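You operate a simulated robot arm through the tools that you are given. There is no shell and no other tool. Be economical: measure what you need, move in short steps, check, and stop when the job is done.

You are at the controls of a simulated robot arm. One attempt, no reset.

## Task
Measure the Drain jar's Strength with a clean probe and log it.
Fine: rinse the probe before and after, dock it, set the orange slider to the reading and leave the meter on Strength; the jar, the other sliders, the knobs and the white button stay.
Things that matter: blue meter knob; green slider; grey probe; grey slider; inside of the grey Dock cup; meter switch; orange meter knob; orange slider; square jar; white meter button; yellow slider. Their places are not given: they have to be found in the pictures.

It is judged by the outcome, as a careful person would: the job done as asked, and still so three seconds after it is handed in. It fails if anything else is knocked over, pushed out of place, dropped, spilled or broken.

## Robot
A 6-joint arm with a two-finger parallel gripper, fixed in place. Base frame: the origin is at the foot of the arm, x ahead of it, y to its left, z up; the work surface is at about z = 0.006. Units: m, degrees, N and s.
With the tool pointing down near the work surface it reaches from about 0.14 to 0.58 m from the base axis. Its first joint turns from -66.0 to 66.0 degrees. Payload 2.1 kg.
Tool frame: the origin (TCP) lies between the finger pads and is the grasp point; the fingertips stand 0.03 m ahead of it; z points along the fingers, y is the line along which they close. Largest opening 0.094 m; finger width 0.028, thickness 0.01; the body of the gripper, 0.05 by 0.096 m, starts 0.055 m behind the TCP.
Orientation is that of the tool frame in the base frame, as a unit quaternion [w, x, y, z]. With the fingers straight down and closing along the base's y, the tool's x points along the base's -x, its y along +y and its z along -z.

## Interface
- The arm moves only by the tool send_rows. Its arguments are lists of equal length, an entry for each row: "dp": the shift along the tool's x, y, z in m, a list of three; "dr": the turn, a rotation vector about the tool's x, y, z in degrees, a list of three; "claw": the gripper command, from -1 (fully open) to 1 (shut), values between in proportion. In form: {"dp": [[dx, dy, dz], ...], "dr": [[ax, ay, az], ...], "claw": [claw, ...]}. A call has 1 to 20 rows; each row shifts and turns the commanded pose from where the row before left it, along the tool's axes as they then stand. Rows are played at 5 a second. More than 0.05 m and 8.6 degrees between two rows, or a gripper value outside its range, and nothing of the call is played. A pose out of reach is approached as far as the arm can. The call stops where the force on the tool passes 70 N (or 10 N more than at its start, if that is more) or the arm is blocked; 0.2 s more then pass. Each finger travels about 0.072 m/s and halts on what it meets, pressing with about 26 N; the grip force reading is that of the motor and also rises with nothing between the fingers. The clock runs only during rows and for 0.2 s after the last one: add rows that do not move to give the fingers time. It gives the time, the measured TCP pose, the force on the tool (base axes), the opening and the grip force at its end, in the units of the frame above (readings bear some noise), with the torque about the TCP (base axes, N m) and any sound that the robot's microphone picked up.
- Cameras (640 x 400 px; columns grow to the right, rows downward): "scene" is fixed at [0.0583, -0.3735, 0.4832]; the picture's right is [0.75, -0.66, 0.00], its down [-0.38, -0.43, -0.82] and it looks along [0.54, 0.61, -0.58] (base axes); focal length 214 px, centre (320, 200). "wrist" rides on the gripper at [0.076, 0.014, -0.103] in the tool frame; the picture's right is [-0.18, 0.98, 0.00], its down [-0.75, -0.14, -0.64] and it looks along [-0.63, -0.12, 0.77] (tool axes); focal length 243 px, centre (320, 200).
- camera(camera): a new picture of that camera. No time passes.
- point_at(camera, pixels): for up to 12 pixels [column, row] of the newest picture of that camera ("zoom" is the newest enlarged one), the place [x, y, z] in the base frame of the surface seen there, good to about 0.002 m. No time passes.
- zoom(camera, box): a new picture of the part [left, top, right, bottom] of that camera's present view, enlarged. No time passes.
- close_job(): hands the job in; it is judged then, once.

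Keep the steps short. Do not move on a guess: measure, check each grasp and each placing, and mend mistakes. In all there are 80 turns and 54 pictures (those below and enlarged ones count). Leave the gripper open and the arm clear of the work at the hand-in unless told otherwise, and finish with a single line.

The tools are called by a JSON object that holds its "method" and its "body". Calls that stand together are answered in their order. send_rows: Moves the arm, as the interface text tells. Its arguments: {"type":"object","properties":{"dp":{"type":"array"},"dr":{"type":"array"},"claw":{"type":"array"}},"required":["dp","dr","claw"]} The other tools are called the same way: camera (camera) takes a picture; point_at (camera, pixels) gives the place of the surface under pixels of a picture; zoom (camera, box) takes an enlarged picture of a part of a camera's view; close_job () hands the job in.

At the start:

```text
t: 0.0
position: [0.3265, -0.1299, 0.4024]
tcp_rot: [0.0, -0.001, 1.0, 0.0]
force: [0.3, 0.4, 1.3]
moment: [-0.02, 0.0, 0.01]
grip_width: 0.0938
gripper_force: 0.1
```

scene: 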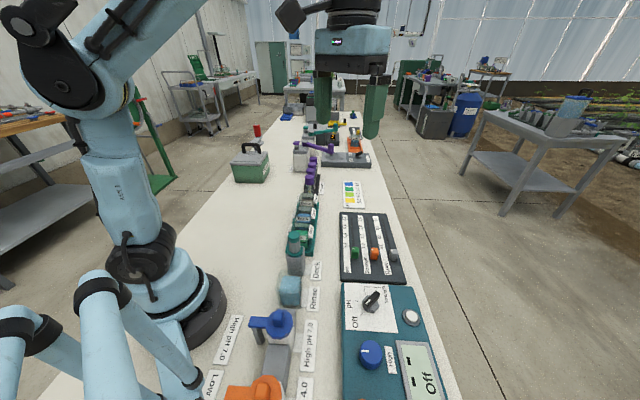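
wrist: 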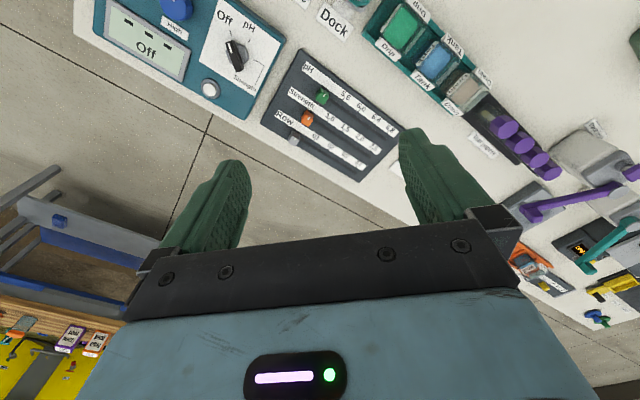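

The scene shows a meter, a slider panel, cups and a rack of jars. I'll enlarge these areas to read the labels.

{"method": "zoom", "body": {"camera": "scene", "box": [200, 260, 460, 400]}}

{"method": "zoom", "body": {"camera": "scene", "box": [260, 110, 420, 290]}}

{"method": "zoom", "body": {"camera": "wrist", "box": [260, 0, 640, 200]}}

```text
2.46 times, centred on (330, 330) of scene
```

zoom: 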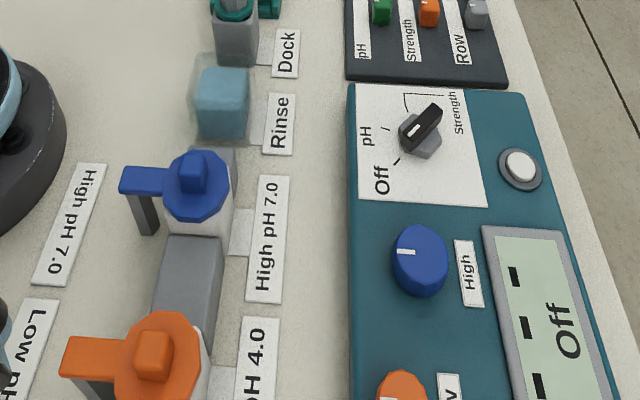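

```text
2.22 times, centred on (340, 200) of scene
```

zoom: 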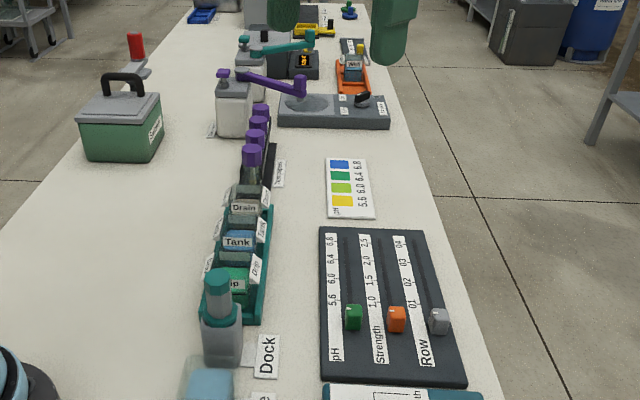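

```text
1.68 times, centred on (450, 100) of wrist
```

zoom: 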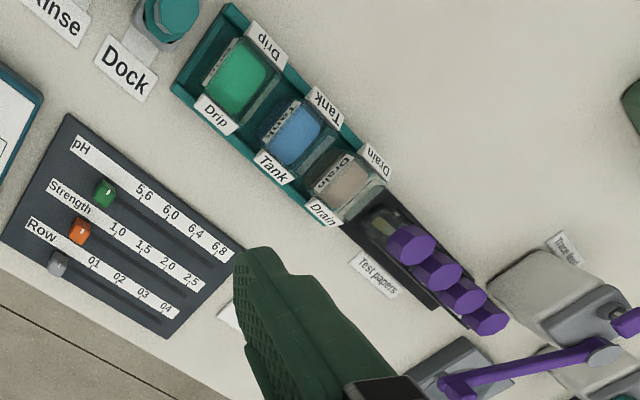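

Next I'll measure places. I need the probe/dock, rinse cup, jars, switch and sliders.

{"method": "point_at", "body": {"camera": "scene", "pixels": [[292, 240], [295, 254], [295, 268], [290, 285], [316, 271], [312, 300], [353, 254], [374, 254], [394, 255], [372, 301], [411, 317], [370, 354]]}}

{"method": "point_at", "body": {"camera": "wrist", "pixels": [[400, 28], [435, 55], [464, 85], [473, 103], [453, 127], [490, 75], [236, 55], [230, 42], [240, 68], [363, 5], [322, 96], [307, 118]]}}

{"method": "zoom", "body": {"camera": "scene", "box": [260, 200, 340, 310]}}

{"method": "zoom", "body": {"camera": "scene", "box": [335, 280, 425, 340]}}

```text
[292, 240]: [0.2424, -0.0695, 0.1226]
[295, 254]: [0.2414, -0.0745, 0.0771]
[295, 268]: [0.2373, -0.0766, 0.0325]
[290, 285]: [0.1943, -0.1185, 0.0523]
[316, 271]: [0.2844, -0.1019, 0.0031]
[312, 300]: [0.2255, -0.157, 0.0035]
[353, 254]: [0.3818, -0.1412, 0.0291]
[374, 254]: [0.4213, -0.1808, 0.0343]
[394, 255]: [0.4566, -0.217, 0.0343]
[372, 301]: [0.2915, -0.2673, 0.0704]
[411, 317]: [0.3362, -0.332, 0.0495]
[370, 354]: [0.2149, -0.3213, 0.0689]
```

```text
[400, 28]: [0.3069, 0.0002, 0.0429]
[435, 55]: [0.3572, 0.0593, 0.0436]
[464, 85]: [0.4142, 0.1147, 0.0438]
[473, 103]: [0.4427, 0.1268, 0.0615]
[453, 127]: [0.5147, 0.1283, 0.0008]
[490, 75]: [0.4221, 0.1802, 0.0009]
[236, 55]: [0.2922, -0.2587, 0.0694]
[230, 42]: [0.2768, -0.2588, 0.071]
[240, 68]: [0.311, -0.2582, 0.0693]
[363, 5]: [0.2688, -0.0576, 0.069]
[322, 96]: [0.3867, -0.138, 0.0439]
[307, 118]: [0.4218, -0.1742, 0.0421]
```

```text
3.64 times, centred on (300, 255) of scene
```

zoom: 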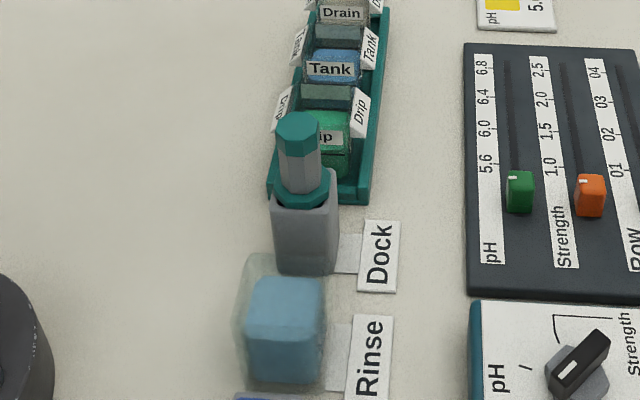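

```text
6.67 times, centred on (380, 310) of scene
```

zoom: 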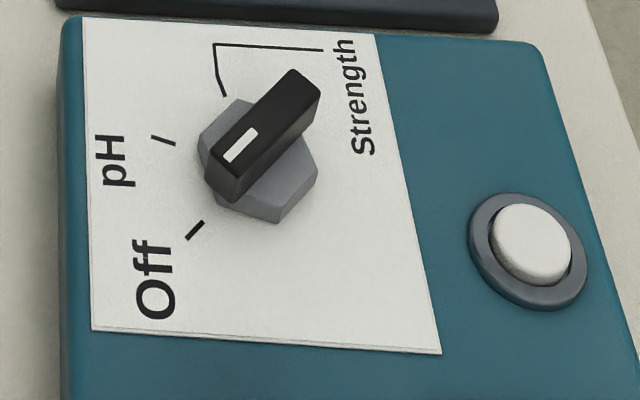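

The switch mark points to Off, and the probe (grey shaft, teal hex cap) stands in the Dock cup. I'll measure the switch ticks and handle, the probe edges and the slider scale.

{"method": "point_at", "body": {"camera": "zoom", "pixels": [[195, 230], [163, 141], [222, 85], [215, 165], [235, 185], [292, 78], [315, 95], [262, 132], [240, 145], [285, 200], [310, 180], [225, 120]]}}

{"method": "zoom", "body": {"camera": "wrist", "box": [180, 0, 440, 180]}}

```text
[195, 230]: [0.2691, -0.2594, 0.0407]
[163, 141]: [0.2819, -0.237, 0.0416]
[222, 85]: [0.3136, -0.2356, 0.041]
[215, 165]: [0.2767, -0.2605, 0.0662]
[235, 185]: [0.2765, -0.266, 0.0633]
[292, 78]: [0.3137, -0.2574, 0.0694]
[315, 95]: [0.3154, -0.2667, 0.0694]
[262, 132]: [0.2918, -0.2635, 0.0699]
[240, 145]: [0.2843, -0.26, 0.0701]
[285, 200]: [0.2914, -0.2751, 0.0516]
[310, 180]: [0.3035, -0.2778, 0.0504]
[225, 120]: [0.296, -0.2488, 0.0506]
```

```text
2.22 times, centred on (310, 90) of wrist
```

zoom: 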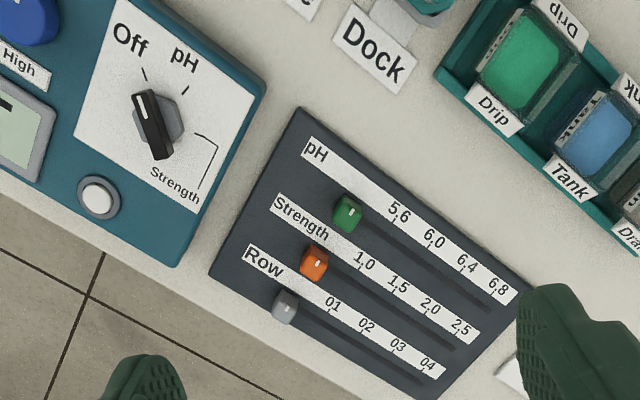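

The handle's top runs along x from (0.2766) to (0.3145) at y≈-0.2625, with its top at z 0.0695. It points 180° (Off), and the Strength tick lies at about 57°, so it needs about 120° clockwise seen from above. I'll go above the switch first.

{"method": "send_rows", "body": {"dp": [[0.0052, -0.022, 0.042], [0.0052, -0.022, 0.042], [0.0052, -0.022, 0.042], [0.0052, -0.022, 0.042], [0.0052, -0.022, 0.042], [0.0052, -0.0222, 0.042], [0, 0, 0], [0, 0, 0]], "dr": [[0, 0, 0], [0, 0, 0], [0, 0, 0], [0, 0, 0], [0, 0, 0], [0, 0, 0], [0, 0, 0], [0, 0, 0]], "claw": [0.1, 0.1, 0.1, 0.1, 0.1, 0.1, 0.1, 0.1]}}

{"method": "camera", "body": {"camera": "wrist"}}

```text
t: 1.8
position: [0.2937, -0.2601, 0.1473]
tcp_rot: [0.0, 0.001, 1.0, 0.0]
force: [-0.8, 0.0, 0.5]
moment: [-0.02, 0.02, 0.02]
grip_width: 0.0422
gripper_force: 0.1
```

```text
45 pictures are left
```

wrist: 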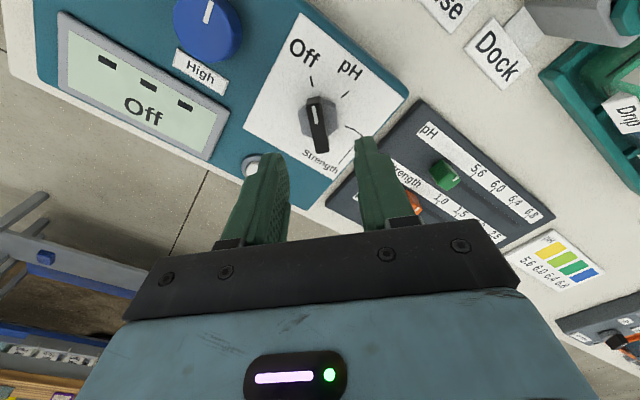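

I'm above the switch with the fingers at about ±0.02. I'll re-measure the handle from this closer view.

{"method": "point_at", "body": {"camera": "wrist", "pixels": [[309, 100], [322, 100], [315, 150], [327, 148], [318, 125], [311, 76], [349, 92], [358, 133]]}}

```text
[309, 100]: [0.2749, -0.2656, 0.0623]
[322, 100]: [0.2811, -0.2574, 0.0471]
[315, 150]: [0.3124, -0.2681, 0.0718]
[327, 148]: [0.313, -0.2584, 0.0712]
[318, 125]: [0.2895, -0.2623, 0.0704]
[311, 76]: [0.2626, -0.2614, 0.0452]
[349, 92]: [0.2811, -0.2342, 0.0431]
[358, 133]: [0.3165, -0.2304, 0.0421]
```

The handle's centre is about (0.295, -0.2625). I'll descend to TCP z 0.085 and close.

{"method": "send_rows", "body": {"dp": [[-0.0013, -0.0024, 0.02], [0, 0, 0.022], [0, 0, 0.02], [0, 0, 0], [0, 0, 0], [0, 0, 0], [0, 0, 0]], "dr": [[0, 0, 0], [0, 0, 0], [0, 0, 0], [0, 0, 0], [0, 0, 0], [0, 0, 0], [0, 0, 0]], "claw": [0.1, 0.1, 0.1, 0.1, 0.9, 0.9, 0.9]}}

```text
t: 3.4
position: [0.2968, -0.2637, 0.087]
tcp_rot: [0.0, -0.001, 1.0, 0.001]
force: [-2.5, 18.5, -5.8]
moment: [0.35, 0.14, -0.01]
grip_width: 0.0152
gripper_force: 9.1
```

Width is 0.0152 with an 18 N side force, so the +y finger touches first. I'll open slightly, shift +y by about 2.5 mm and re-close.

{"method": "send_rows", "body": {"dp": [[0, 0, 0], [0, 0.0025, 0], [0, 0, 0], [0, 0, 0], [0, 0, 0]], "dr": [[0, 0, 0], [0, 0, 0], [0, 0, 0], [0, 0, 0], [0, 0, 0]], "claw": [0.5, 0.5, 0.9, 0.9, 0.9]}}

```text
t: 4.6
position: [0.2965, -0.2623, 0.0873]
tcp_rot: [0.001, -0.001, 1.0, 0.0]
force: [0.8, 0.1, -0.5]
moment: [0.01, 0.09, 0.0]
grip_width: 0.0121
gripper_force: 45.1
```

It is squarely gripped at 12 mm with no side force. I'll turn the first 40° clockwise.

{"method": "send_rows", "body": {"dp": [[0, 0, 0], [0, 0, 0], [0, 0, 0], [0, 0, 0], [0, 0, 0], [0, 0, 0]], "dr": [[0, 0, 8], [0, 0, 8], [0, 0, 8], [0, 0, 8], [0, 0, 8], [0, 0, 0]], "claw": [0.9, 0.9, 0.9, 0.9, 0.9, 0.9]}}

```text
t: 6.0
position: [0.297, -0.2615, 0.088]
tcp_rot: [-0.001, 0.342, 0.94, 0.001]
force: [-5.4, 12.1, 11.9]
moment: [-0.19, -0.37, -0.01]
grip_width: 0.012
gripper_force: 45.1
```

It turned 40° with modest side forces and no moment about z. I'll continue another 40°.

{"method": "send_rows", "body": {"dp": [[0, 0, -0.0005], [0, 0, 0], [0, 0, 0], [0, 0, 0], [0, 0, 0], [0, 0, 0]], "dr": [[0, 0, 8], [0, 0, 8], [0, 0, 8], [0, 0, 8], [0, 0, 8], [0, 0, 0]], "claw": [0.9, 0.9, 0.9, 0.9, 0.9, 0.9]}}

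{"method": "camera", "body": {"camera": "scene"}}

```text
t: 7.4
position: [0.297, -0.2613, 0.0881]
tcp_rot: [0.001, 0.644, 0.765, 0.001]
force: [11.3, 8.3, -11.9]
moment: [0.9, -0.04, 0.01]
grip_width: 0.0119
gripper_force: 44.8
```

```text
44 pictures are left
```

scene: 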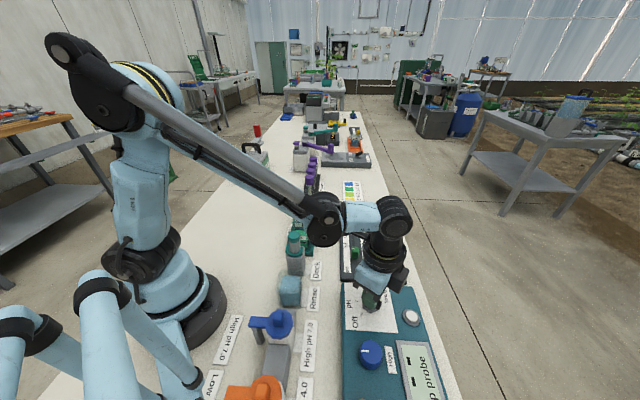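

The display changed and now reads "...p probe". I'll turn the remaining 40° and look.

{"method": "send_rows", "body": {"dp": [[0, 0, 0], [0, 0, 0], [0, 0, 0], [0, 0, 0], [0, 0, 0], [0, 0, 0]], "dr": [[0, 0, 8], [0, 0, 8], [0, 0, 8], [0, 0, 8], [0, 0, 8], [0, 0, 0]], "claw": [0.9, 0.9, 0.9, 0.9, 0.9, 0.9]}}

{"method": "zoom", "body": {"camera": "scene", "box": [320, 270, 480, 400]}}

```text
t: 8.8
position: [0.2973, -0.2599, 0.0872]
tcp_rot: [0.0, 0.866, 0.499, 0.001]
force: [19.7, 6.4, -28.0]
moment: [-0.4, -0.01, 0.05]
grip_width: 0.0118
gripper_force: 44.6
```

```text
3.08 times, centred on (400, 335) of scene
```

zoom: 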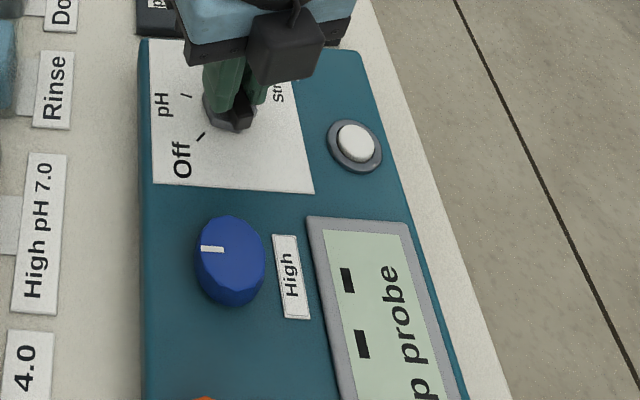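

It reads "(Di)p probe". The turn totals 120°, so I'll release, go up and look.

{"method": "send_rows", "body": {"dp": [[0, 0, 0], [0, 0, 0], [0, 0, -0.03], [0, 0, -0.04], [0, 0, -0.04], [0, 0, 0]], "dr": [[0, 0, 0], [0, 0, 0], [0, 0, 0], [0, 0, 0], [0, 0, 0], [0, 0, 0]], "claw": [0.3, 0.2, 0.2, 0.2, 0.2, 0.2]}}

{"method": "camera", "body": {"camera": "wrist"}}

{"method": "zoom", "body": {"camera": "scene", "box": [320, 270, 480, 400]}}

```text
t: 10.2
position: [0.2976, -0.2598, 0.1993]
tcp_rot: [0.0, 0.866, 0.5, -0.001]
force: [0.4, -0.3, -0.4]
moment: [0.0, 0.03, 0.02]
grip_width: 0.0375
gripper_force: 0.1
```

```text
42 pictures are left
```

wrist: 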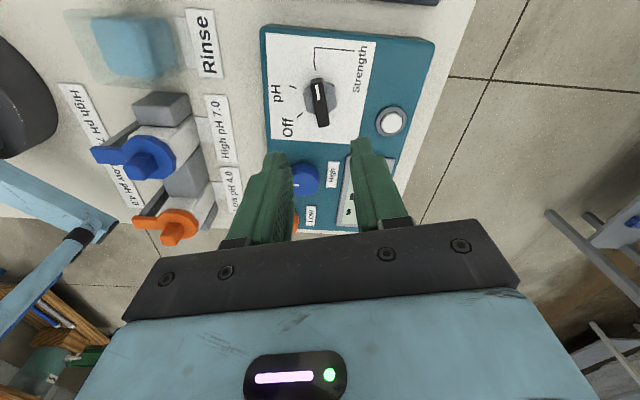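

```text
3.08 times, centred on (400, 335) of scene
```

zoom: 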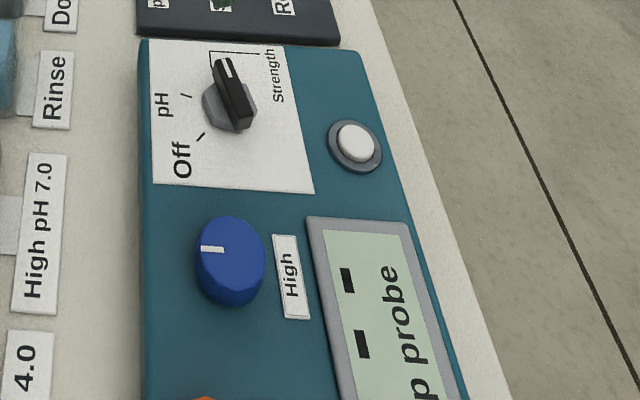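

The switch now points at Strength and the display says "Dip probe". Next I'll go above the Dock, turning the tool so the fingers close across the row of cups (yaw -50°).

{"method": "send_rows", "body": {"dp": [[0.0263, -0.0285, -0.01], [0.0263, -0.0285, -0.01], [0.0263, -0.0285, -0.01], [0.0263, -0.0285, -0.01], [0.0263, -0.0285, -0.01], [0, 0, 0], [0, 0, 0], [0, 0, 0], [0, 0, 0], [0, 0, 0], [0, 0, 0], [0, 0, 0], [0, 0, 0], [0, 0, 0], [0, 0, 0], [0, 0, 0], [0, 0, 0], [0, 0, 0], [0, 0, 0], [0, 0, 0]], "dr": [[0, 0, 0], [0, 0, 0], [0, 0, 0], [0, 0, 0], [0, 0, 0], [0, 0, -8.5], [0, 0, -8.5], [0, 0, -8.5], [0, 0, -8.5], [0, 0, -8.5], [0, 0, -8.5], [0, 0, -8.5], [0, 0, -8.5], [0, 0, -8.5], [0, 0, -8.5], [0, 0, -8.5], [0, 0, -8.5], [0, 0, -8.5], [0, 0, -8.5], [0, 0, -8.5]], "claw": [-0.2, -0.2, -0.2, -0.2, -0.2, -0.2, -0.2, -0.2, -0.2, -0.2, -0.2, -0.2, -0.2, -0.2, -0.2, -0.2, -0.2, -0.2, -0.2, -0.2]}}

{"method": "send_rows", "body": {"dp": [[0, 0, 0], [0, 0, 0], [0, 0, 0], [0, 0, 0], [0, 0, 0], [0, 0, 0]], "dr": [[0, 0, -8.5], [0, 0, -8.5], [0, 0, -8.5], [0, 0, -8.5], [0, 0, -8.5], [0, 0, 0]], "claw": [-0.2, -0.2, -0.2, -0.2, -0.2, -0.2]}}

{"method": "camera", "body": {"camera": "wrist"}}

```text
t: 14.4
position: [0.2388, -0.0757, 0.2479]
tcp_rot: [0.0, -0.067, 0.998, 0.0]
force: [-0.9, -0.4, -0.1]
moment: [-0.02, 0.0, -0.02]
grip_width: 0.0563
gripper_force: 0.1
```

```text
t: 15.8
position: [0.2387, -0.0752, 0.2493]
tcp_rot: [0.0, -0.423, 0.906, -0.001]
force: [0.6, -0.5, -0.9]
moment: [-0.01, -0.01, -0.02]
grip_width: 0.0564
gripper_force: 0.0
```

```text
40 pictures are left
```

wrist: 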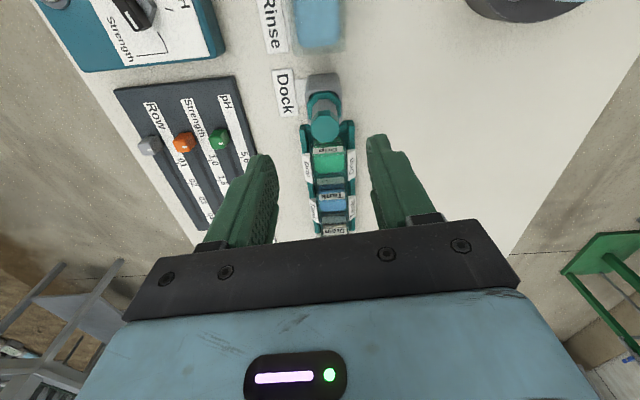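

The probe is between the fingers in this view, with its cap at about (323,122). I'll zoom in and measure it.

{"method": "zoom", "body": {"camera": "wrist", "box": [270, 60, 380, 150]}}

{"method": "point_at", "body": {"camera": "wrist", "pixels": [[323, 118], [325, 130], [312, 122], [337, 124], [325, 112], [322, 103], [310, 99], [334, 98], [322, 92], [310, 80], [336, 78], [322, 80]]}}

```text
4.44 times, centred on (325, 105) of wrist
```

zoom: 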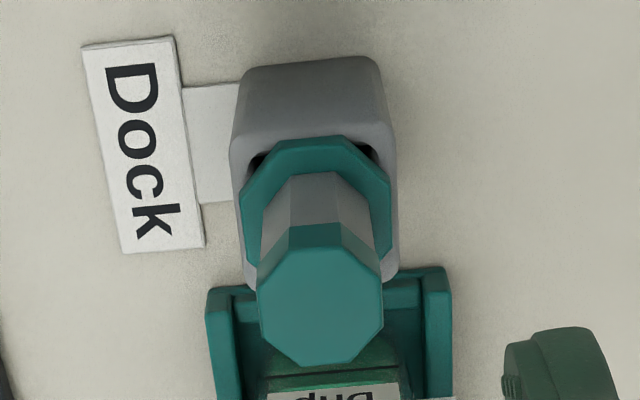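

```text
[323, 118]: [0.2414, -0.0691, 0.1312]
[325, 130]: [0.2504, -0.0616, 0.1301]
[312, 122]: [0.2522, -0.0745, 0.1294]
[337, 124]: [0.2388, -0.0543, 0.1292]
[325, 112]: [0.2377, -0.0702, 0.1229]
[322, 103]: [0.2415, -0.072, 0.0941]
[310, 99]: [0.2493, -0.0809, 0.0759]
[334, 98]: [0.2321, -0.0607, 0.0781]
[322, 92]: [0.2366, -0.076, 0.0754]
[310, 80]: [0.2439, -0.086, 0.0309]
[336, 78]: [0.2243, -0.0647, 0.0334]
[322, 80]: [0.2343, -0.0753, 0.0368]
```

The probe is an octagon about 24 mm across, standing upright at about (0.247, -0.065), with its flange at z 0.077 and top at 0.130. I'll shift 13 mm along the row and descend to TCP z 0.112 with open fingers.

{"method": "send_rows", "body": {"dp": [[-0.0131, 0.0002, 0.03], [0, 0, 0.04], [0, 0, 0.035], [0, 0, 0.0315], [0, 0, 0]], "dr": [[0, 0, 0], [0, 0, 0], [0, 0, 0], [0, 0, 0], [0, 0, 0]], "claw": [-0.2, -0.2, -0.2, -0.2, -0.2]}}

{"method": "camera", "body": {"camera": "wrist"}}

{"method": "zoom", "body": {"camera": "scene", "box": [240, 190, 360, 310]}}

```text
t: 17.0
position: [0.2445, -0.0651, 0.1108]
tcp_rot: [0.001, -0.423, 0.906, 0.0]
force: [0.4, 0.9, 0.1]
moment: [-0.02, 0.03, 0.03]
grip_width: 0.0561
gripper_force: 0.0
```

```text
38 pictures are left
```

wrist: 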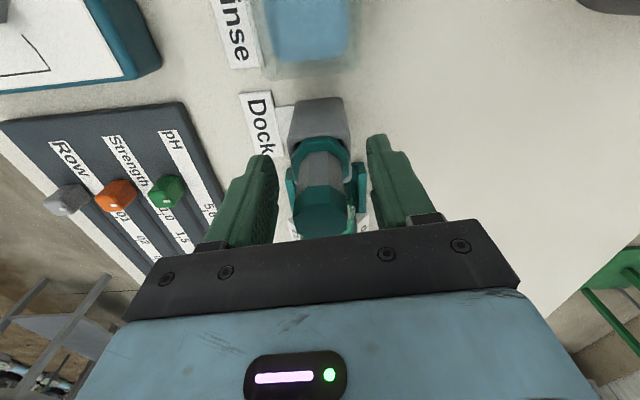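

```text
3.33 times, centred on (300, 250) of scene
```

zoom: 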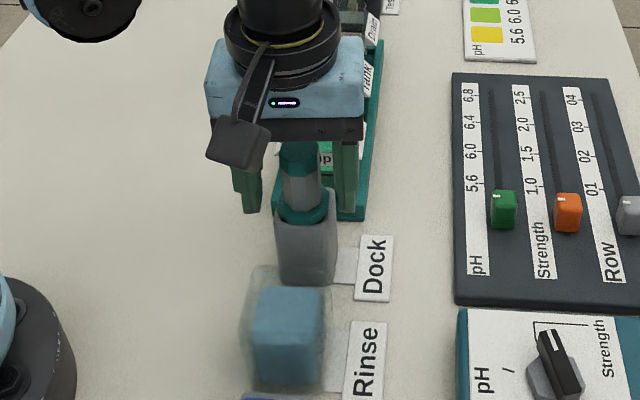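

The probe is centred between the fingers, so I'll close on it.

{"method": "send_rows", "body": {"dp": [[0, 0, 0], [0, 0, 0], [0, 0, 0], [0, 0, 0]], "dr": [[0, 0, 0], [0, 0, 0], [0, 0, 0], [0, 0, 0]], "claw": [0.6, 0.8, 0.8, 0.8]}}

{"method": "point_at", "body": {"camera": "wrist", "pixels": [[320, 225], [300, 205], [343, 205], [320, 190], [320, 170], [300, 150], [340, 150], [320, 120]]}}

```text
t: 18.0
position: [0.2445, -0.0668, 0.1104]
tcp_rot: [0.001, -0.422, 0.906, -0.001]
force: [1.2, 0.8, 0.0]
moment: [0.02, 0.0, -0.01]
grip_width: 0.0298
gripper_force: 26.1
```

```text
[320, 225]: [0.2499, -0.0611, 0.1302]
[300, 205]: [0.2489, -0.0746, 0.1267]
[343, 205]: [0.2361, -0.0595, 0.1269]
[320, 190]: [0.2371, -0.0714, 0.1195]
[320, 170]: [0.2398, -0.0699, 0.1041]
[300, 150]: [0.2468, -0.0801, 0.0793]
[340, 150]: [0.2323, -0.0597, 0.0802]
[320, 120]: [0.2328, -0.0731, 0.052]
```

Gripped at 29.8 mm with balanced forces. I'll lift it straight up about 0.13 m.

{"method": "send_rows", "body": {"dp": [[0, 0, -0.015], [0, 0, -0.03], [0, 0, -0.04], [0, 0, -0.045], [0, 0, 0]], "dr": [[0, 0, 0], [0, 0, 0], [0, 0, 0], [0, 0, 0], [0, 0, 0]], "claw": [0.8, 0.8, 0.8, 0.8, 0.8]}}

{"method": "camera", "body": {"camera": "wrist"}}

{"method": "zoom", "body": {"camera": "scene", "box": [230, 130, 370, 330]}}

```text
t: 19.2
position: [0.2471, -0.064, 0.2426]
tcp_rot: [0.0, -0.422, 0.906, 0.0]
force: [0.3, 0.7, -2.1]
moment: [-0.01, 0.01, 0.01]
grip_width: 0.0298
gripper_force: 25.8
```

```text
36 pictures are left
```

wrist: 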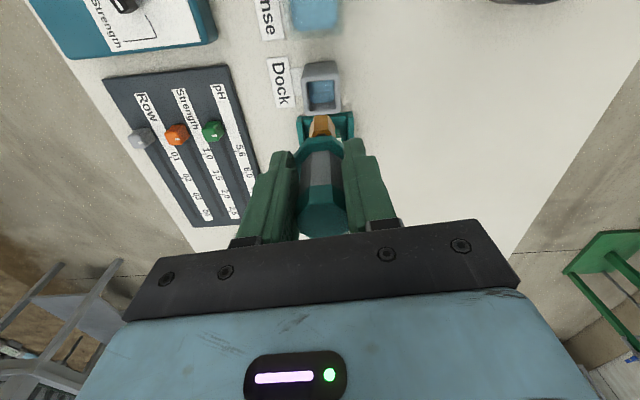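

```text
2.00 times, centred on (300, 230) of scene
```

zoom: 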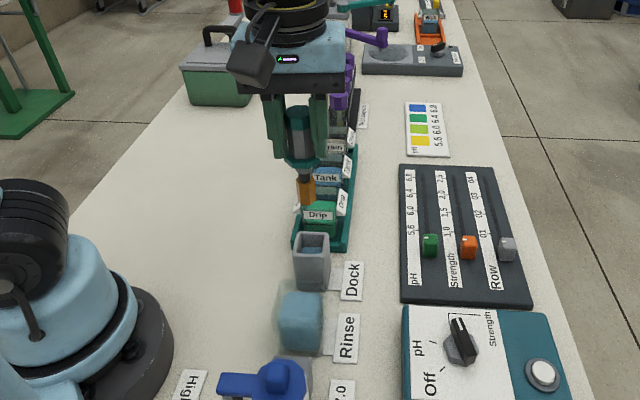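

The probe is out and has a gold stem below the flange. I'll measure its tip, the Dock opening and the Rinse cup.

{"method": "zoom", "body": {"camera": "scene", "box": [260, 180, 340, 320]}}

{"method": "point_at", "body": {"camera": "zoom", "pixels": [[268, 88], [320, 20], [300, 100], [316, 40], [345, 180], [318, 200], [345, 185], [330, 300], [312, 150], [350, 150], [330, 165], [300, 50]]}}

{"method": "point_at", "body": {"camera": "wrist", "pixels": [[320, 95], [305, 66], [338, 65], [304, 108], [342, 106], [322, 120], [320, 135], [300, 8], [330, 8], [315, 20], [292, 28], [340, 28]]}}

```text
2.86 times, centred on (300, 250) of scene
```

zoom: 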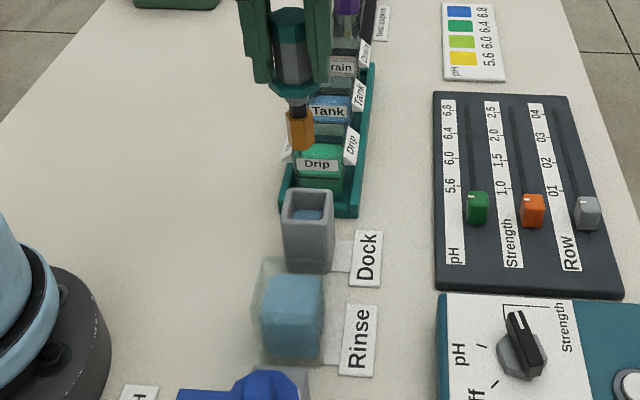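

```text
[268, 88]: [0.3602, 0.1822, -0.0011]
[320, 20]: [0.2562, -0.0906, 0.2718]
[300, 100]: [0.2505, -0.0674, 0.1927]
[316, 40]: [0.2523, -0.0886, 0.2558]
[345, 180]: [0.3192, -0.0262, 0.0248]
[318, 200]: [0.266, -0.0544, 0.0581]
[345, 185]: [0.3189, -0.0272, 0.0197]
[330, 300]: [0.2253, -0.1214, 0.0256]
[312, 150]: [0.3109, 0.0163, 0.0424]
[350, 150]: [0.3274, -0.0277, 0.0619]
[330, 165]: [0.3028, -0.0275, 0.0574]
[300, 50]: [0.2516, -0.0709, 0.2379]
```

```text
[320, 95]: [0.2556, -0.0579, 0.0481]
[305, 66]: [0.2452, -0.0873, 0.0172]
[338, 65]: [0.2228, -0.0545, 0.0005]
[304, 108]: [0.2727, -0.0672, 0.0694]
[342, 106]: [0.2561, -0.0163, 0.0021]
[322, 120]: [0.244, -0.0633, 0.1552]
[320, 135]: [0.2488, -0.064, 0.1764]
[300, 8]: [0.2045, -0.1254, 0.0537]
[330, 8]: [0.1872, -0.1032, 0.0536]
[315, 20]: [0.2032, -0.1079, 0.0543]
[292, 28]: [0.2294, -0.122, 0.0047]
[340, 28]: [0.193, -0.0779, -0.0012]
```

Now I'll point at the tip of the stem, the Dock rim and the Rinse cup rim.

{"method": "point_at", "body": {"camera": "zoom", "pixels": [[302, 146], [298, 125], [284, 192], [331, 192], [284, 232], [322, 207], [330, 150], [265, 262], [290, 285], [256, 300], [325, 262], [307, 215]]}}

{"method": "zoom", "body": {"camera": "wrist", "box": [250, 0, 400, 150]}}

```text
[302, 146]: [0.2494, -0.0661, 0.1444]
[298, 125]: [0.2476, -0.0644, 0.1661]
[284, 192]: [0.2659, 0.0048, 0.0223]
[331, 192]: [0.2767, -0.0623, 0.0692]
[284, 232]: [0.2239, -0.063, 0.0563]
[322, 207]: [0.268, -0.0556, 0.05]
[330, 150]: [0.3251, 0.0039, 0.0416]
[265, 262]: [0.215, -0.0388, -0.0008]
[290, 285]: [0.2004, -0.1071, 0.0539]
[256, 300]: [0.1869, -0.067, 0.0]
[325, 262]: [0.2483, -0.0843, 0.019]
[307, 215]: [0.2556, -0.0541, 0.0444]
```

```text
2.67 times, centred on (325, 75) of wrist
```

zoom: 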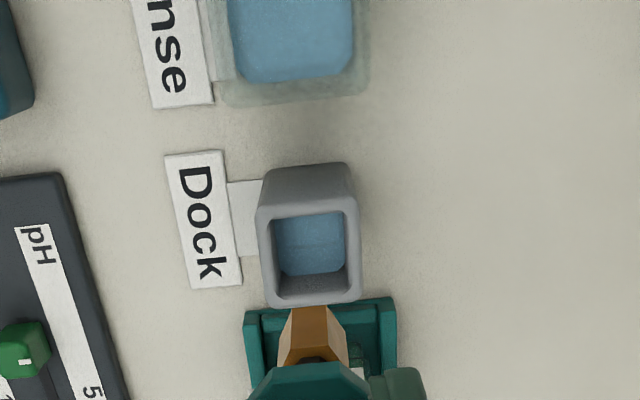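

The tip is about 0.10 m below the TCP, and the Rinse liquid surface is at z 0.054. I'll move over the Rinse cup (about (0.198,-0.112)) at this height and look.

{"method": "send_rows", "body": {"dp": [[0.033, 0.0025, 0], [0.032, 0.0025, 0], [0, 0, 0]], "dr": [[0, 0, 0], [0, 0, 0], [0, 0, 0]], "claw": [0.8, 0.8, 0.8]}}

{"method": "camera", "body": {"camera": "wrist"}}

{"method": "zoom", "body": {"camera": "scene", "box": [230, 160, 390, 340]}}

```text
t: 20.0
position: [0.2023, -0.1125, 0.2431]
tcp_rot: [0.0, -0.423, 0.906, 0.0]
force: [0.0, 0.6, -1.2]
moment: [-0.01, 0.0, -0.01]
grip_width: 0.0298
gripper_force: 26.1
```

```text
32 pictures are left
```

wrist: 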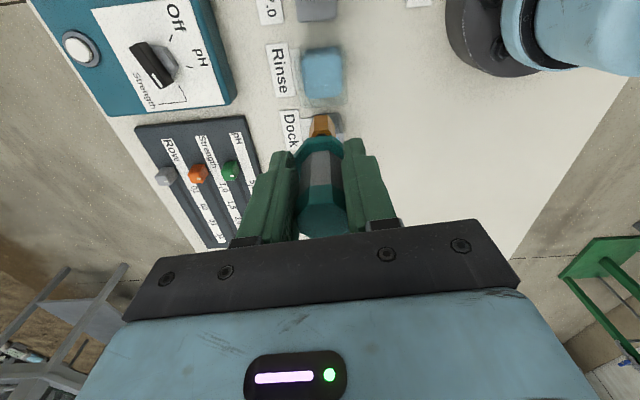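

```text
2.22 times, centred on (310, 250) of scene
```

zoom: 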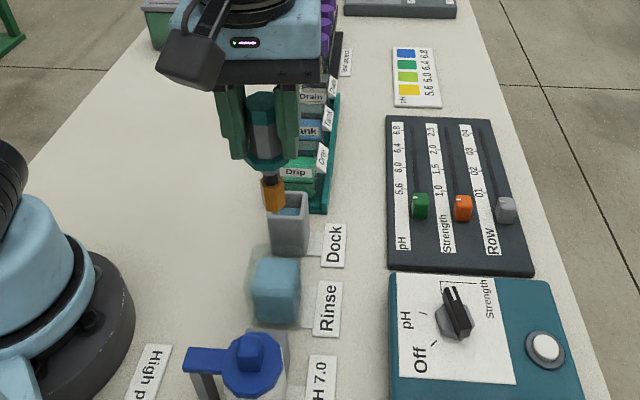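

The Rinse cup is at about (322,75) in the wrist view. I'll enlarge it to find the liquid's edges.

{"method": "zoom", "body": {"camera": "wrist", "box": [280, 30, 370, 130]}}

{"method": "point_at", "body": {"camera": "zoom", "pixels": [[210, 85], [380, 75], [215, 230], [385, 230], [300, 80], [300, 150], [300, 230], [300, 260], [190, 150], [410, 150], [290, 290], [300, 190]]}}

```text
4.00 times, centred on (325, 80) of wrist
```

zoom: 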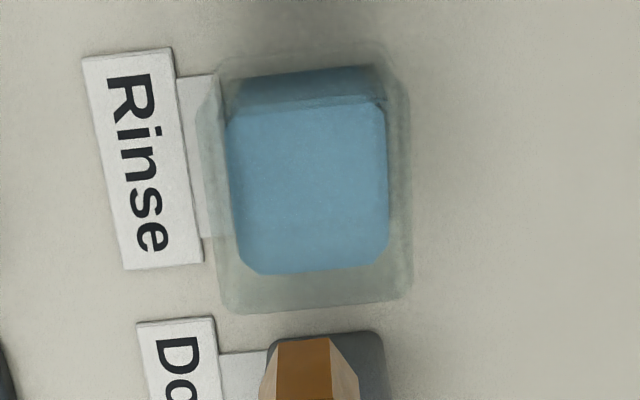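

```text
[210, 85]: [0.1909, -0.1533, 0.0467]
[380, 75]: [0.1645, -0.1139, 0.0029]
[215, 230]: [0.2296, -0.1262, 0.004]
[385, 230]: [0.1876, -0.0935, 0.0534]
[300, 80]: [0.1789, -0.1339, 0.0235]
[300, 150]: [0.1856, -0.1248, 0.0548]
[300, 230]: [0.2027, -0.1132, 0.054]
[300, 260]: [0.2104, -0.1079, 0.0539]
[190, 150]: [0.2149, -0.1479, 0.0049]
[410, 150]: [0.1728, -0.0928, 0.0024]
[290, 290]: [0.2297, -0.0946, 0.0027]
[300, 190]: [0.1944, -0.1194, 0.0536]
```

The Rinse liquid's centre is at about (0.193,-0.119). I'll shift there and descend until the tip is just above the rim, then check.

{"method": "send_rows", "body": {"dp": [[0.011, 0.003, 0], [0, 0, 0.03], [0, 0, 0.025], [0, 0, 0]], "dr": [[0, 0, 0], [0, 0, 0], [0, 0, 0], [0, 0, 0]], "claw": [0.8, 0.8, 0.8, 0.8]}}

{"method": "zoom", "body": {"camera": "scene", "box": [240, 200, 340, 340]}}

{"method": "camera", "body": {"camera": "wrist"}}

```text
t: 21.0
position: [0.1924, -0.1199, 0.1861]
tcp_rot: [0.0, -0.422, 0.906, 0.0]
force: [-0.6, -0.5, -0.5]
moment: [0.0, 0.0, 0.01]
grip_width: 0.0298
gripper_force: 26.0
```

```text
2.86 times, centred on (290, 270) of scene
```

zoom: 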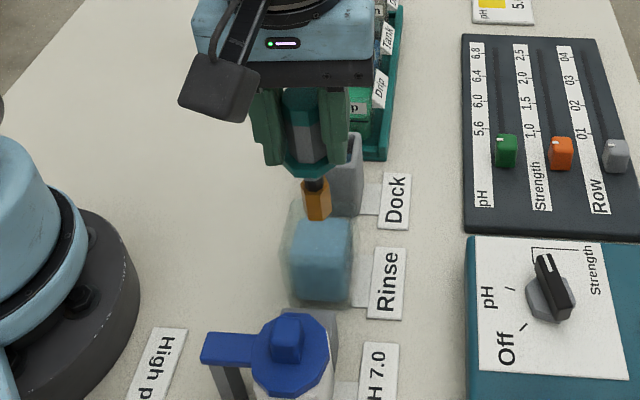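

```text
28 pictures are left
```

wrist: 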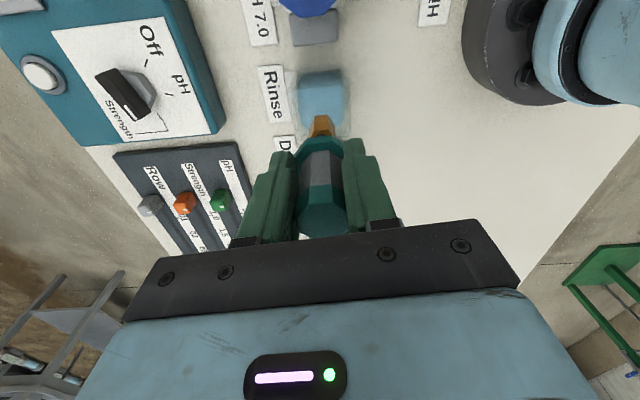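

It is aligned over the Rinse cup. I'll dip slowly to TCP z 0.122 (tip about z 0.022), dwell, then report.

{"method": "send_rows", "body": {"dp": [[0, 0, 0.016], [0, 0, 0.016], [0, 0, 0.016], [0, 0, 0.016], [0, 0, 0], [0, 0, 0], [0, 0, 0], [0, 0, 0], [0, 0, 0], [0, 0, 0], [0, 0, 0], [0, 0, 0], [0, 0, 0], [0, 0, 0]], "dr": [[0, 0, 0], [0, 0, 0], [0, 0, 0], [0, 0, 0], [0, 0, 0], [0, 0, 0], [0, 0, 0], [0, 0, 0], [0, 0, 0], [0, 0, 0], [0, 0, 0], [0, 0, 0], [0, 0, 0], [0, 0, 0]], "claw": [0.8, 0.8, 0.8, 0.8, 0.8, 0.8, 0.8, 0.8, 0.8, 0.8, 0.8, 0.8, 0.8, 0.8]}}

{"method": "zoom", "body": {"camera": "scene", "box": [240, 220, 460, 400]}}

```text
t: 24.0
position: [0.1923, -0.1202, 0.1226]
tcp_rot: [0.0, -0.423, 0.906, 0.0]
force: [0.6, -0.4, -1.4]
moment: [0.01, 0.01, -0.02]
grip_width: 0.0296
gripper_force: 25.4
```

```text
2.22 times, centred on (350, 310) of scene
```

zoom: 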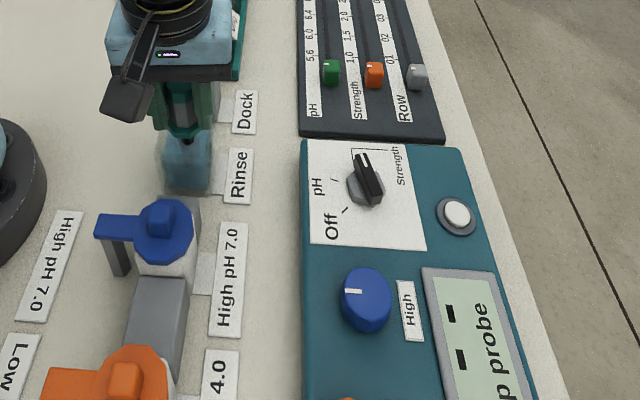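

Dipped with no contact force, and the meter still says "Dip probe". I'll raise it and travel high along the row to the Drain jar.

{"method": "send_rows", "body": {"dp": [[0, 0, -0.02], [0, 0, -0.02], [0, 0, -0.04], [0, 0, -0.05], [-0.0385, -0.0019, 0], [-0.0385, -0.0019, 0], [-0.0385, -0.0019, 0], [-0.0385, -0.0019, 0], [-0.0385, -0.0019, 0], [-0.0385, -0.0019, 0], [-0.0385, -0.0019, 0], [-0.0385, -0.0019, 0], [0, 0, 0]], "dr": [[0, 0, 0], [0, 0, 0], [0, 0, 0], [0, 0, 0], [0, 0, 0], [0, 0, 0], [0, 0, 0], [0, 0, 0], [0, 0, 0], [0, 0, 0], [0, 0, 0], [0, 0, 0], [0, 0, 0]], "claw": [0.8, 0.8, 0.8, 0.8, 0.8, 0.8, 0.8, 0.8, 0.8, 0.8, 0.8, 0.8, 0.8]}}

{"method": "zoom", "body": {"camera": "wrist", "box": [230, 0, 410, 160]}}

{"method": "zoom", "body": {"camera": "scene", "box": [270, 130, 370, 270]}}

```text
t: 26.8
position: [0.4032, 0.1064, 0.2522]
tcp_rot: [0.001, -0.422, 0.906, 0.0]
force: [0.2, -0.2, -0.9]
moment: [0.0, 0.0, -0.03]
grip_width: 0.0298
gripper_force: 25.9
```

```text
2.50 times, centred on (320, 80) of wrist
```

zoom: 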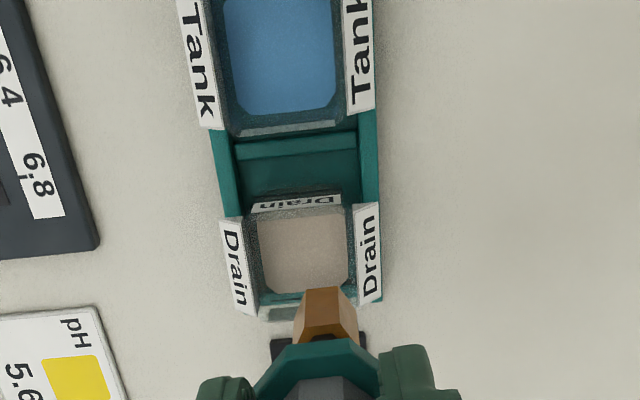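

```text
2.86 times, centred on (320, 200) of scene
```

zoom: 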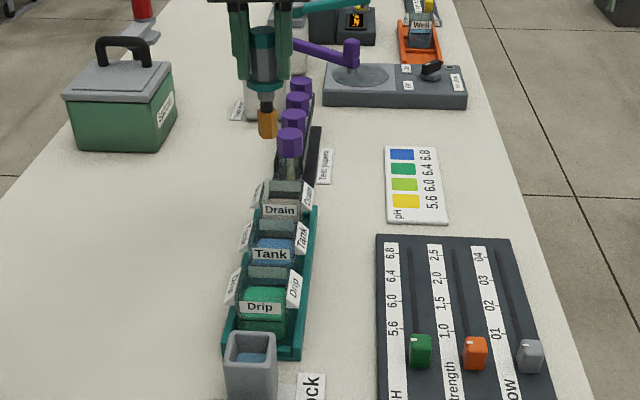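

The Drain jar is labelled consistently. I'll zoom in tight on it to measure the liquid surface.

{"method": "zoom", "body": {"camera": "wrist", "box": [275, 50, 355, 130]}}

{"method": "point_at", "body": {"camera": "zoom", "pixels": [[225, 130], [380, 120], [240, 230], [390, 230], [310, 125], [310, 180], [310, 230], [260, 280], [410, 250], [220, 260], [300, 95], [400, 100]]}}

```text
5.00 times, centred on (315, 90) of wrist
```

zoom: 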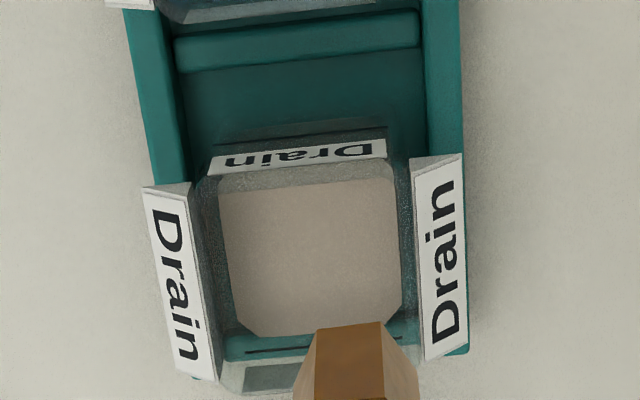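

```text
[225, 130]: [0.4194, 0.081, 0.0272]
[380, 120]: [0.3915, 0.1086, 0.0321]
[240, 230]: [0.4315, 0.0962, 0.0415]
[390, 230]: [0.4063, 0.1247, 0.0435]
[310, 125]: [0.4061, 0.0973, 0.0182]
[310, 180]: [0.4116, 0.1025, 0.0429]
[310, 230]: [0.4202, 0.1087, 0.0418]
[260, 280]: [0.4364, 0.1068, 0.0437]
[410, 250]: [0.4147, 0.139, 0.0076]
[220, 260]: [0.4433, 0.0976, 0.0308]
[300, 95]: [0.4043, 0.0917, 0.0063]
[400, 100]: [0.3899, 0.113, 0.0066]
```

The Drain liquid's centre is at about (0.424,0.113), surface z 0.043, rim about 0.062. I'll shift there, go down to tip z about 0.085 and check alignment.

{"method": "send_rows", "body": {"dp": [[-0.0185, -0.0117, 0], [0, 0, 0.035], [0, 0, 0.03], [0, 0, 0]], "dr": [[0, 0, 0], [0, 0, 0], [0, 0, 0], [0, 0, 0]], "claw": [0.8, 0.8, 0.8, 0.8]}}

{"method": "zoom", "body": {"camera": "scene", "box": [280, 140, 350, 230]}}

{"method": "zoom", "body": {"camera": "wrist", "box": [265, 50, 375, 150]}}

```text
t: 27.8
position: [0.4222, 0.1145, 0.1869]
tcp_rot: [0.001, -0.423, 0.906, 0.0]
force: [-0.5, 0.0, -1.2]
moment: [-0.02, 0.02, -0.01]
grip_width: 0.0297
gripper_force: 25.5
```

```text
4.44 times, centred on (315, 185) of scene
```

zoom: 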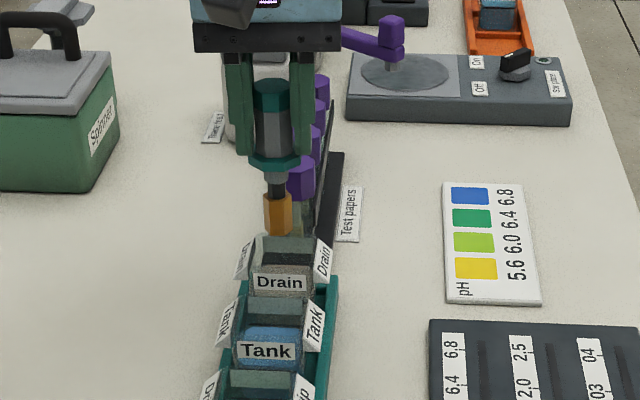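

```text
4.00 times, centred on (320, 100) of wrist
```

zoom: 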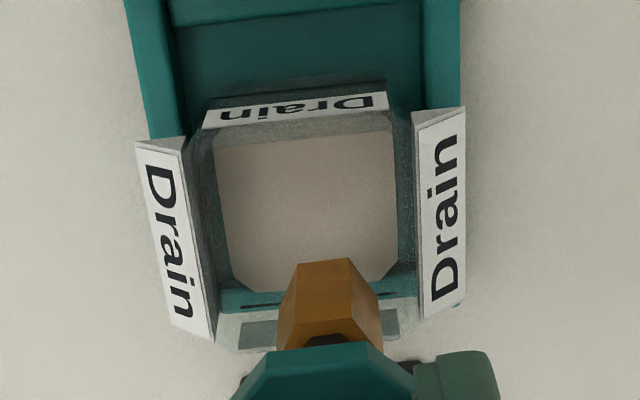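

I'll measure the tip against the jar's edges in this view.

{"method": "point_at", "body": {"camera": "zoom", "pixels": [[300, 265], [325, 262], [347, 262], [325, 270], [330, 330], [225, 150], [385, 145], [305, 150], [230, 270], [380, 270], [260, 285], [305, 220]]}}

```text
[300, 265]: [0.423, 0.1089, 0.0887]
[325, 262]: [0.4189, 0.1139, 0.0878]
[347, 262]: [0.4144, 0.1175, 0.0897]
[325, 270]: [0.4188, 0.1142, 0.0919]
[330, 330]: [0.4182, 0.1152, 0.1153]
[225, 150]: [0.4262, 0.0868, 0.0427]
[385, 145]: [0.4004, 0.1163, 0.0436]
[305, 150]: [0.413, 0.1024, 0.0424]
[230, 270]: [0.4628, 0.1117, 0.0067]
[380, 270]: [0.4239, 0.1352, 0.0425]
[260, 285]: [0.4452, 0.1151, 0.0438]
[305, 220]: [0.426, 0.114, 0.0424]
```

The tip is about 3–5 mm off-centre to the +y-tool side. I'll correct that, dip slowly to TCP z about 0.123 and dwell.

{"method": "send_rows", "body": {"dp": [[0.002, -0.0035, 0], [0, 0, 0.016], [0, 0, 0.016], [0, 0, 0.016], [0, 0, 0.016], [0, 0, 0], [0, 0, 0], [0, 0, 0], [0, 0, 0], [0, 0, 0], [0, 0, 0], [0, 0, 0], [0, 0, 0], [0, 0, 0], [0, 0, 0], [0, 0, 0]], "dr": [[0, 0, 0], [0, 0, 0], [0, 0, 0], [0, 0, 0], [0, 0, 0], [0, 0, 0], [0, 0, 0], [0, 0, 0], [0, 0, 0], [0, 0, 0], [0, 0, 0], [0, 0, 0], [0, 0, 0], [0, 0, 0], [0, 0, 0], [0, 0, 0]], "claw": [0.8, 0.8, 0.8, 0.8, 0.8, 0.8, 0.8, 0.8, 0.8, 0.8, 0.8, 0.8, 0.8, 0.8, 0.8, 0.8]}}

{"method": "zoom", "body": {"camera": "scene", "box": [340, 320, 480, 400]}}

{"method": "zoom", "body": {"camera": "scene", "box": [280, 140, 350, 230]}}

```text
t: 31.2
position: [0.4253, 0.1097, 0.1219]
tcp_rot: [0.0, -0.422, 0.906, 0.0]
force: [-0.1, -0.2, -1.5]
moment: [0.01, -0.01, -0.04]
grip_width: 0.0297
gripper_force: 26.3
```

```text
4.57 times, centred on (410, 360) of scene
```

zoom: 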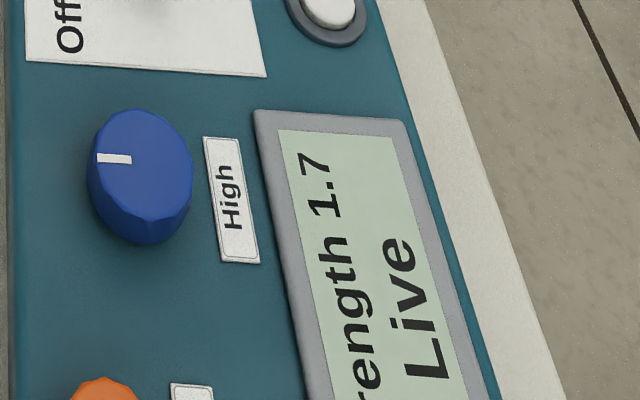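

```text
4.44 times, centred on (315, 185) of scene
```

zoom: 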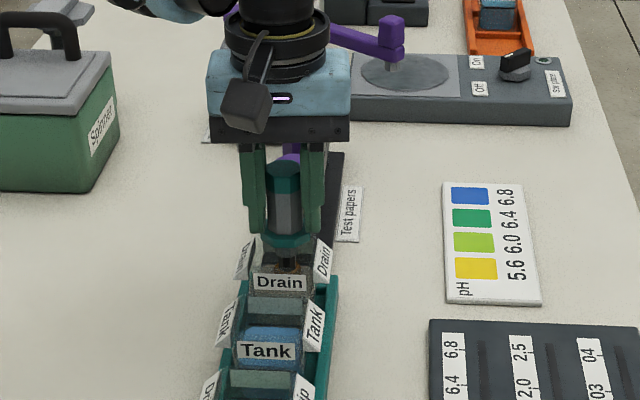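

The meter reads "Strength 1.7, Live". I'll wait 3 s to see whether it settles.

{"method": "send_rows", "body": {"dp": [[0, 0, 0], [0, 0, 0], [0, 0, 0], [0, 0, 0], [0, 0, 0], [0, 0, 0], [0, 0, 0], [0, 0, 0], [0, 0, 0], [0, 0, 0], [0, 0, 0], [0, 0, 0], [0, 0, 0], [0, 0, 0], [0, 0, 0]], "dr": [[0, 0, 0], [0, 0, 0], [0, 0, 0], [0, 0, 0], [0, 0, 0], [0, 0, 0], [0, 0, 0], [0, 0, 0], [0, 0, 0], [0, 0, 0], [0, 0, 0], [0, 0, 0], [0, 0, 0], [0, 0, 0], [0, 0, 0]], "claw": [0.8, 0.8, 0.8, 0.8, 0.8, 0.8, 0.8, 0.8, 0.8, 0.8, 0.8, 0.8, 0.8, 0.8, 0.8]}}

{"method": "zoom", "body": {"camera": "scene", "box": [380, 330, 460, 400]}}

```text
t: 34.4
position: [0.4254, 0.1099, 0.1224]
tcp_rot: [0.0, -0.422, 0.907, 0.0]
force: [-0.4, 0.0, -1.4]
moment: [-0.03, 0.03, 0.0]
grip_width: 0.0298
gripper_force: 26.1
```

```text
5.71 times, centred on (420, 365) of scene
```

zoom: 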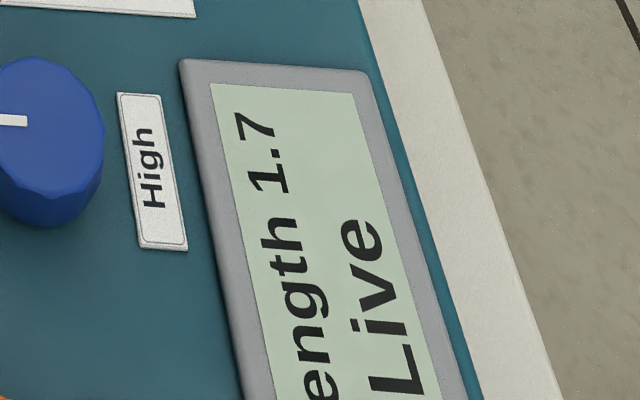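

Steady at 1.7. I'll raise it, return over the Rinse cup and lower to just above the rim.

{"method": "send_rows", "body": {"dp": [[0, 0, -0.02], [0, 0, -0.02], [0, 0, -0.04], [0, 0, -0.05], [0.0363, 0.0034, 0], [0.0363, 0.0034, 0], [0.0363, 0.0034, 0], [0.0363, 0.0034, 0], [0.0363, 0.0034, 0], [0.0363, 0.0034, 0], [0.0363, 0.0034, 0], [0.0363, 0.0034, 0], [0.0361, 0.0034, 0], [0, 0, 0.035], [0, 0, 0.03], [0, 0, 0]], "dr": [[0, 0, 0], [0, 0, 0], [0, 0, 0], [0, 0, 0], [0, 0, 0], [0, 0, 0], [0, 0, 0], [0, 0, 0], [0, 0, 0], [0, 0, 0], [0, 0, 0], [0, 0, 0], [0, 0, 0], [0, 0, 0], [0, 0, 0], [0, 0, 0]], "claw": [0.8, 0.8, 0.8, 0.8, 0.8, 0.8, 0.8, 0.8, 0.8, 0.8, 0.8, 0.8, 0.8, 0.8, 0.8, 0.8]}}

{"method": "zoom", "body": {"camera": "scene", "box": [250, 160, 350, 330]}}

```text
t: 37.8
position: [0.189, -0.1212, 0.1873]
tcp_rot: [0.0, -0.421, 0.907, 0.0]
force: [0.5, 0.0, -0.6]
moment: [0.01, 0.0, -0.02]
grip_width: 0.0297
gripper_force: 26.0
```

```text
2.35 times, centred on (300, 245) of scene
```

zoom: 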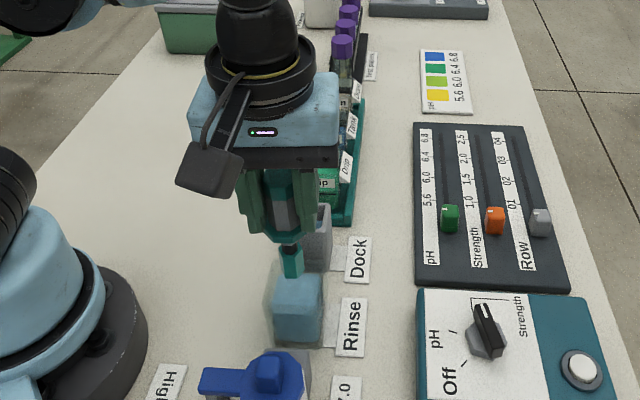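

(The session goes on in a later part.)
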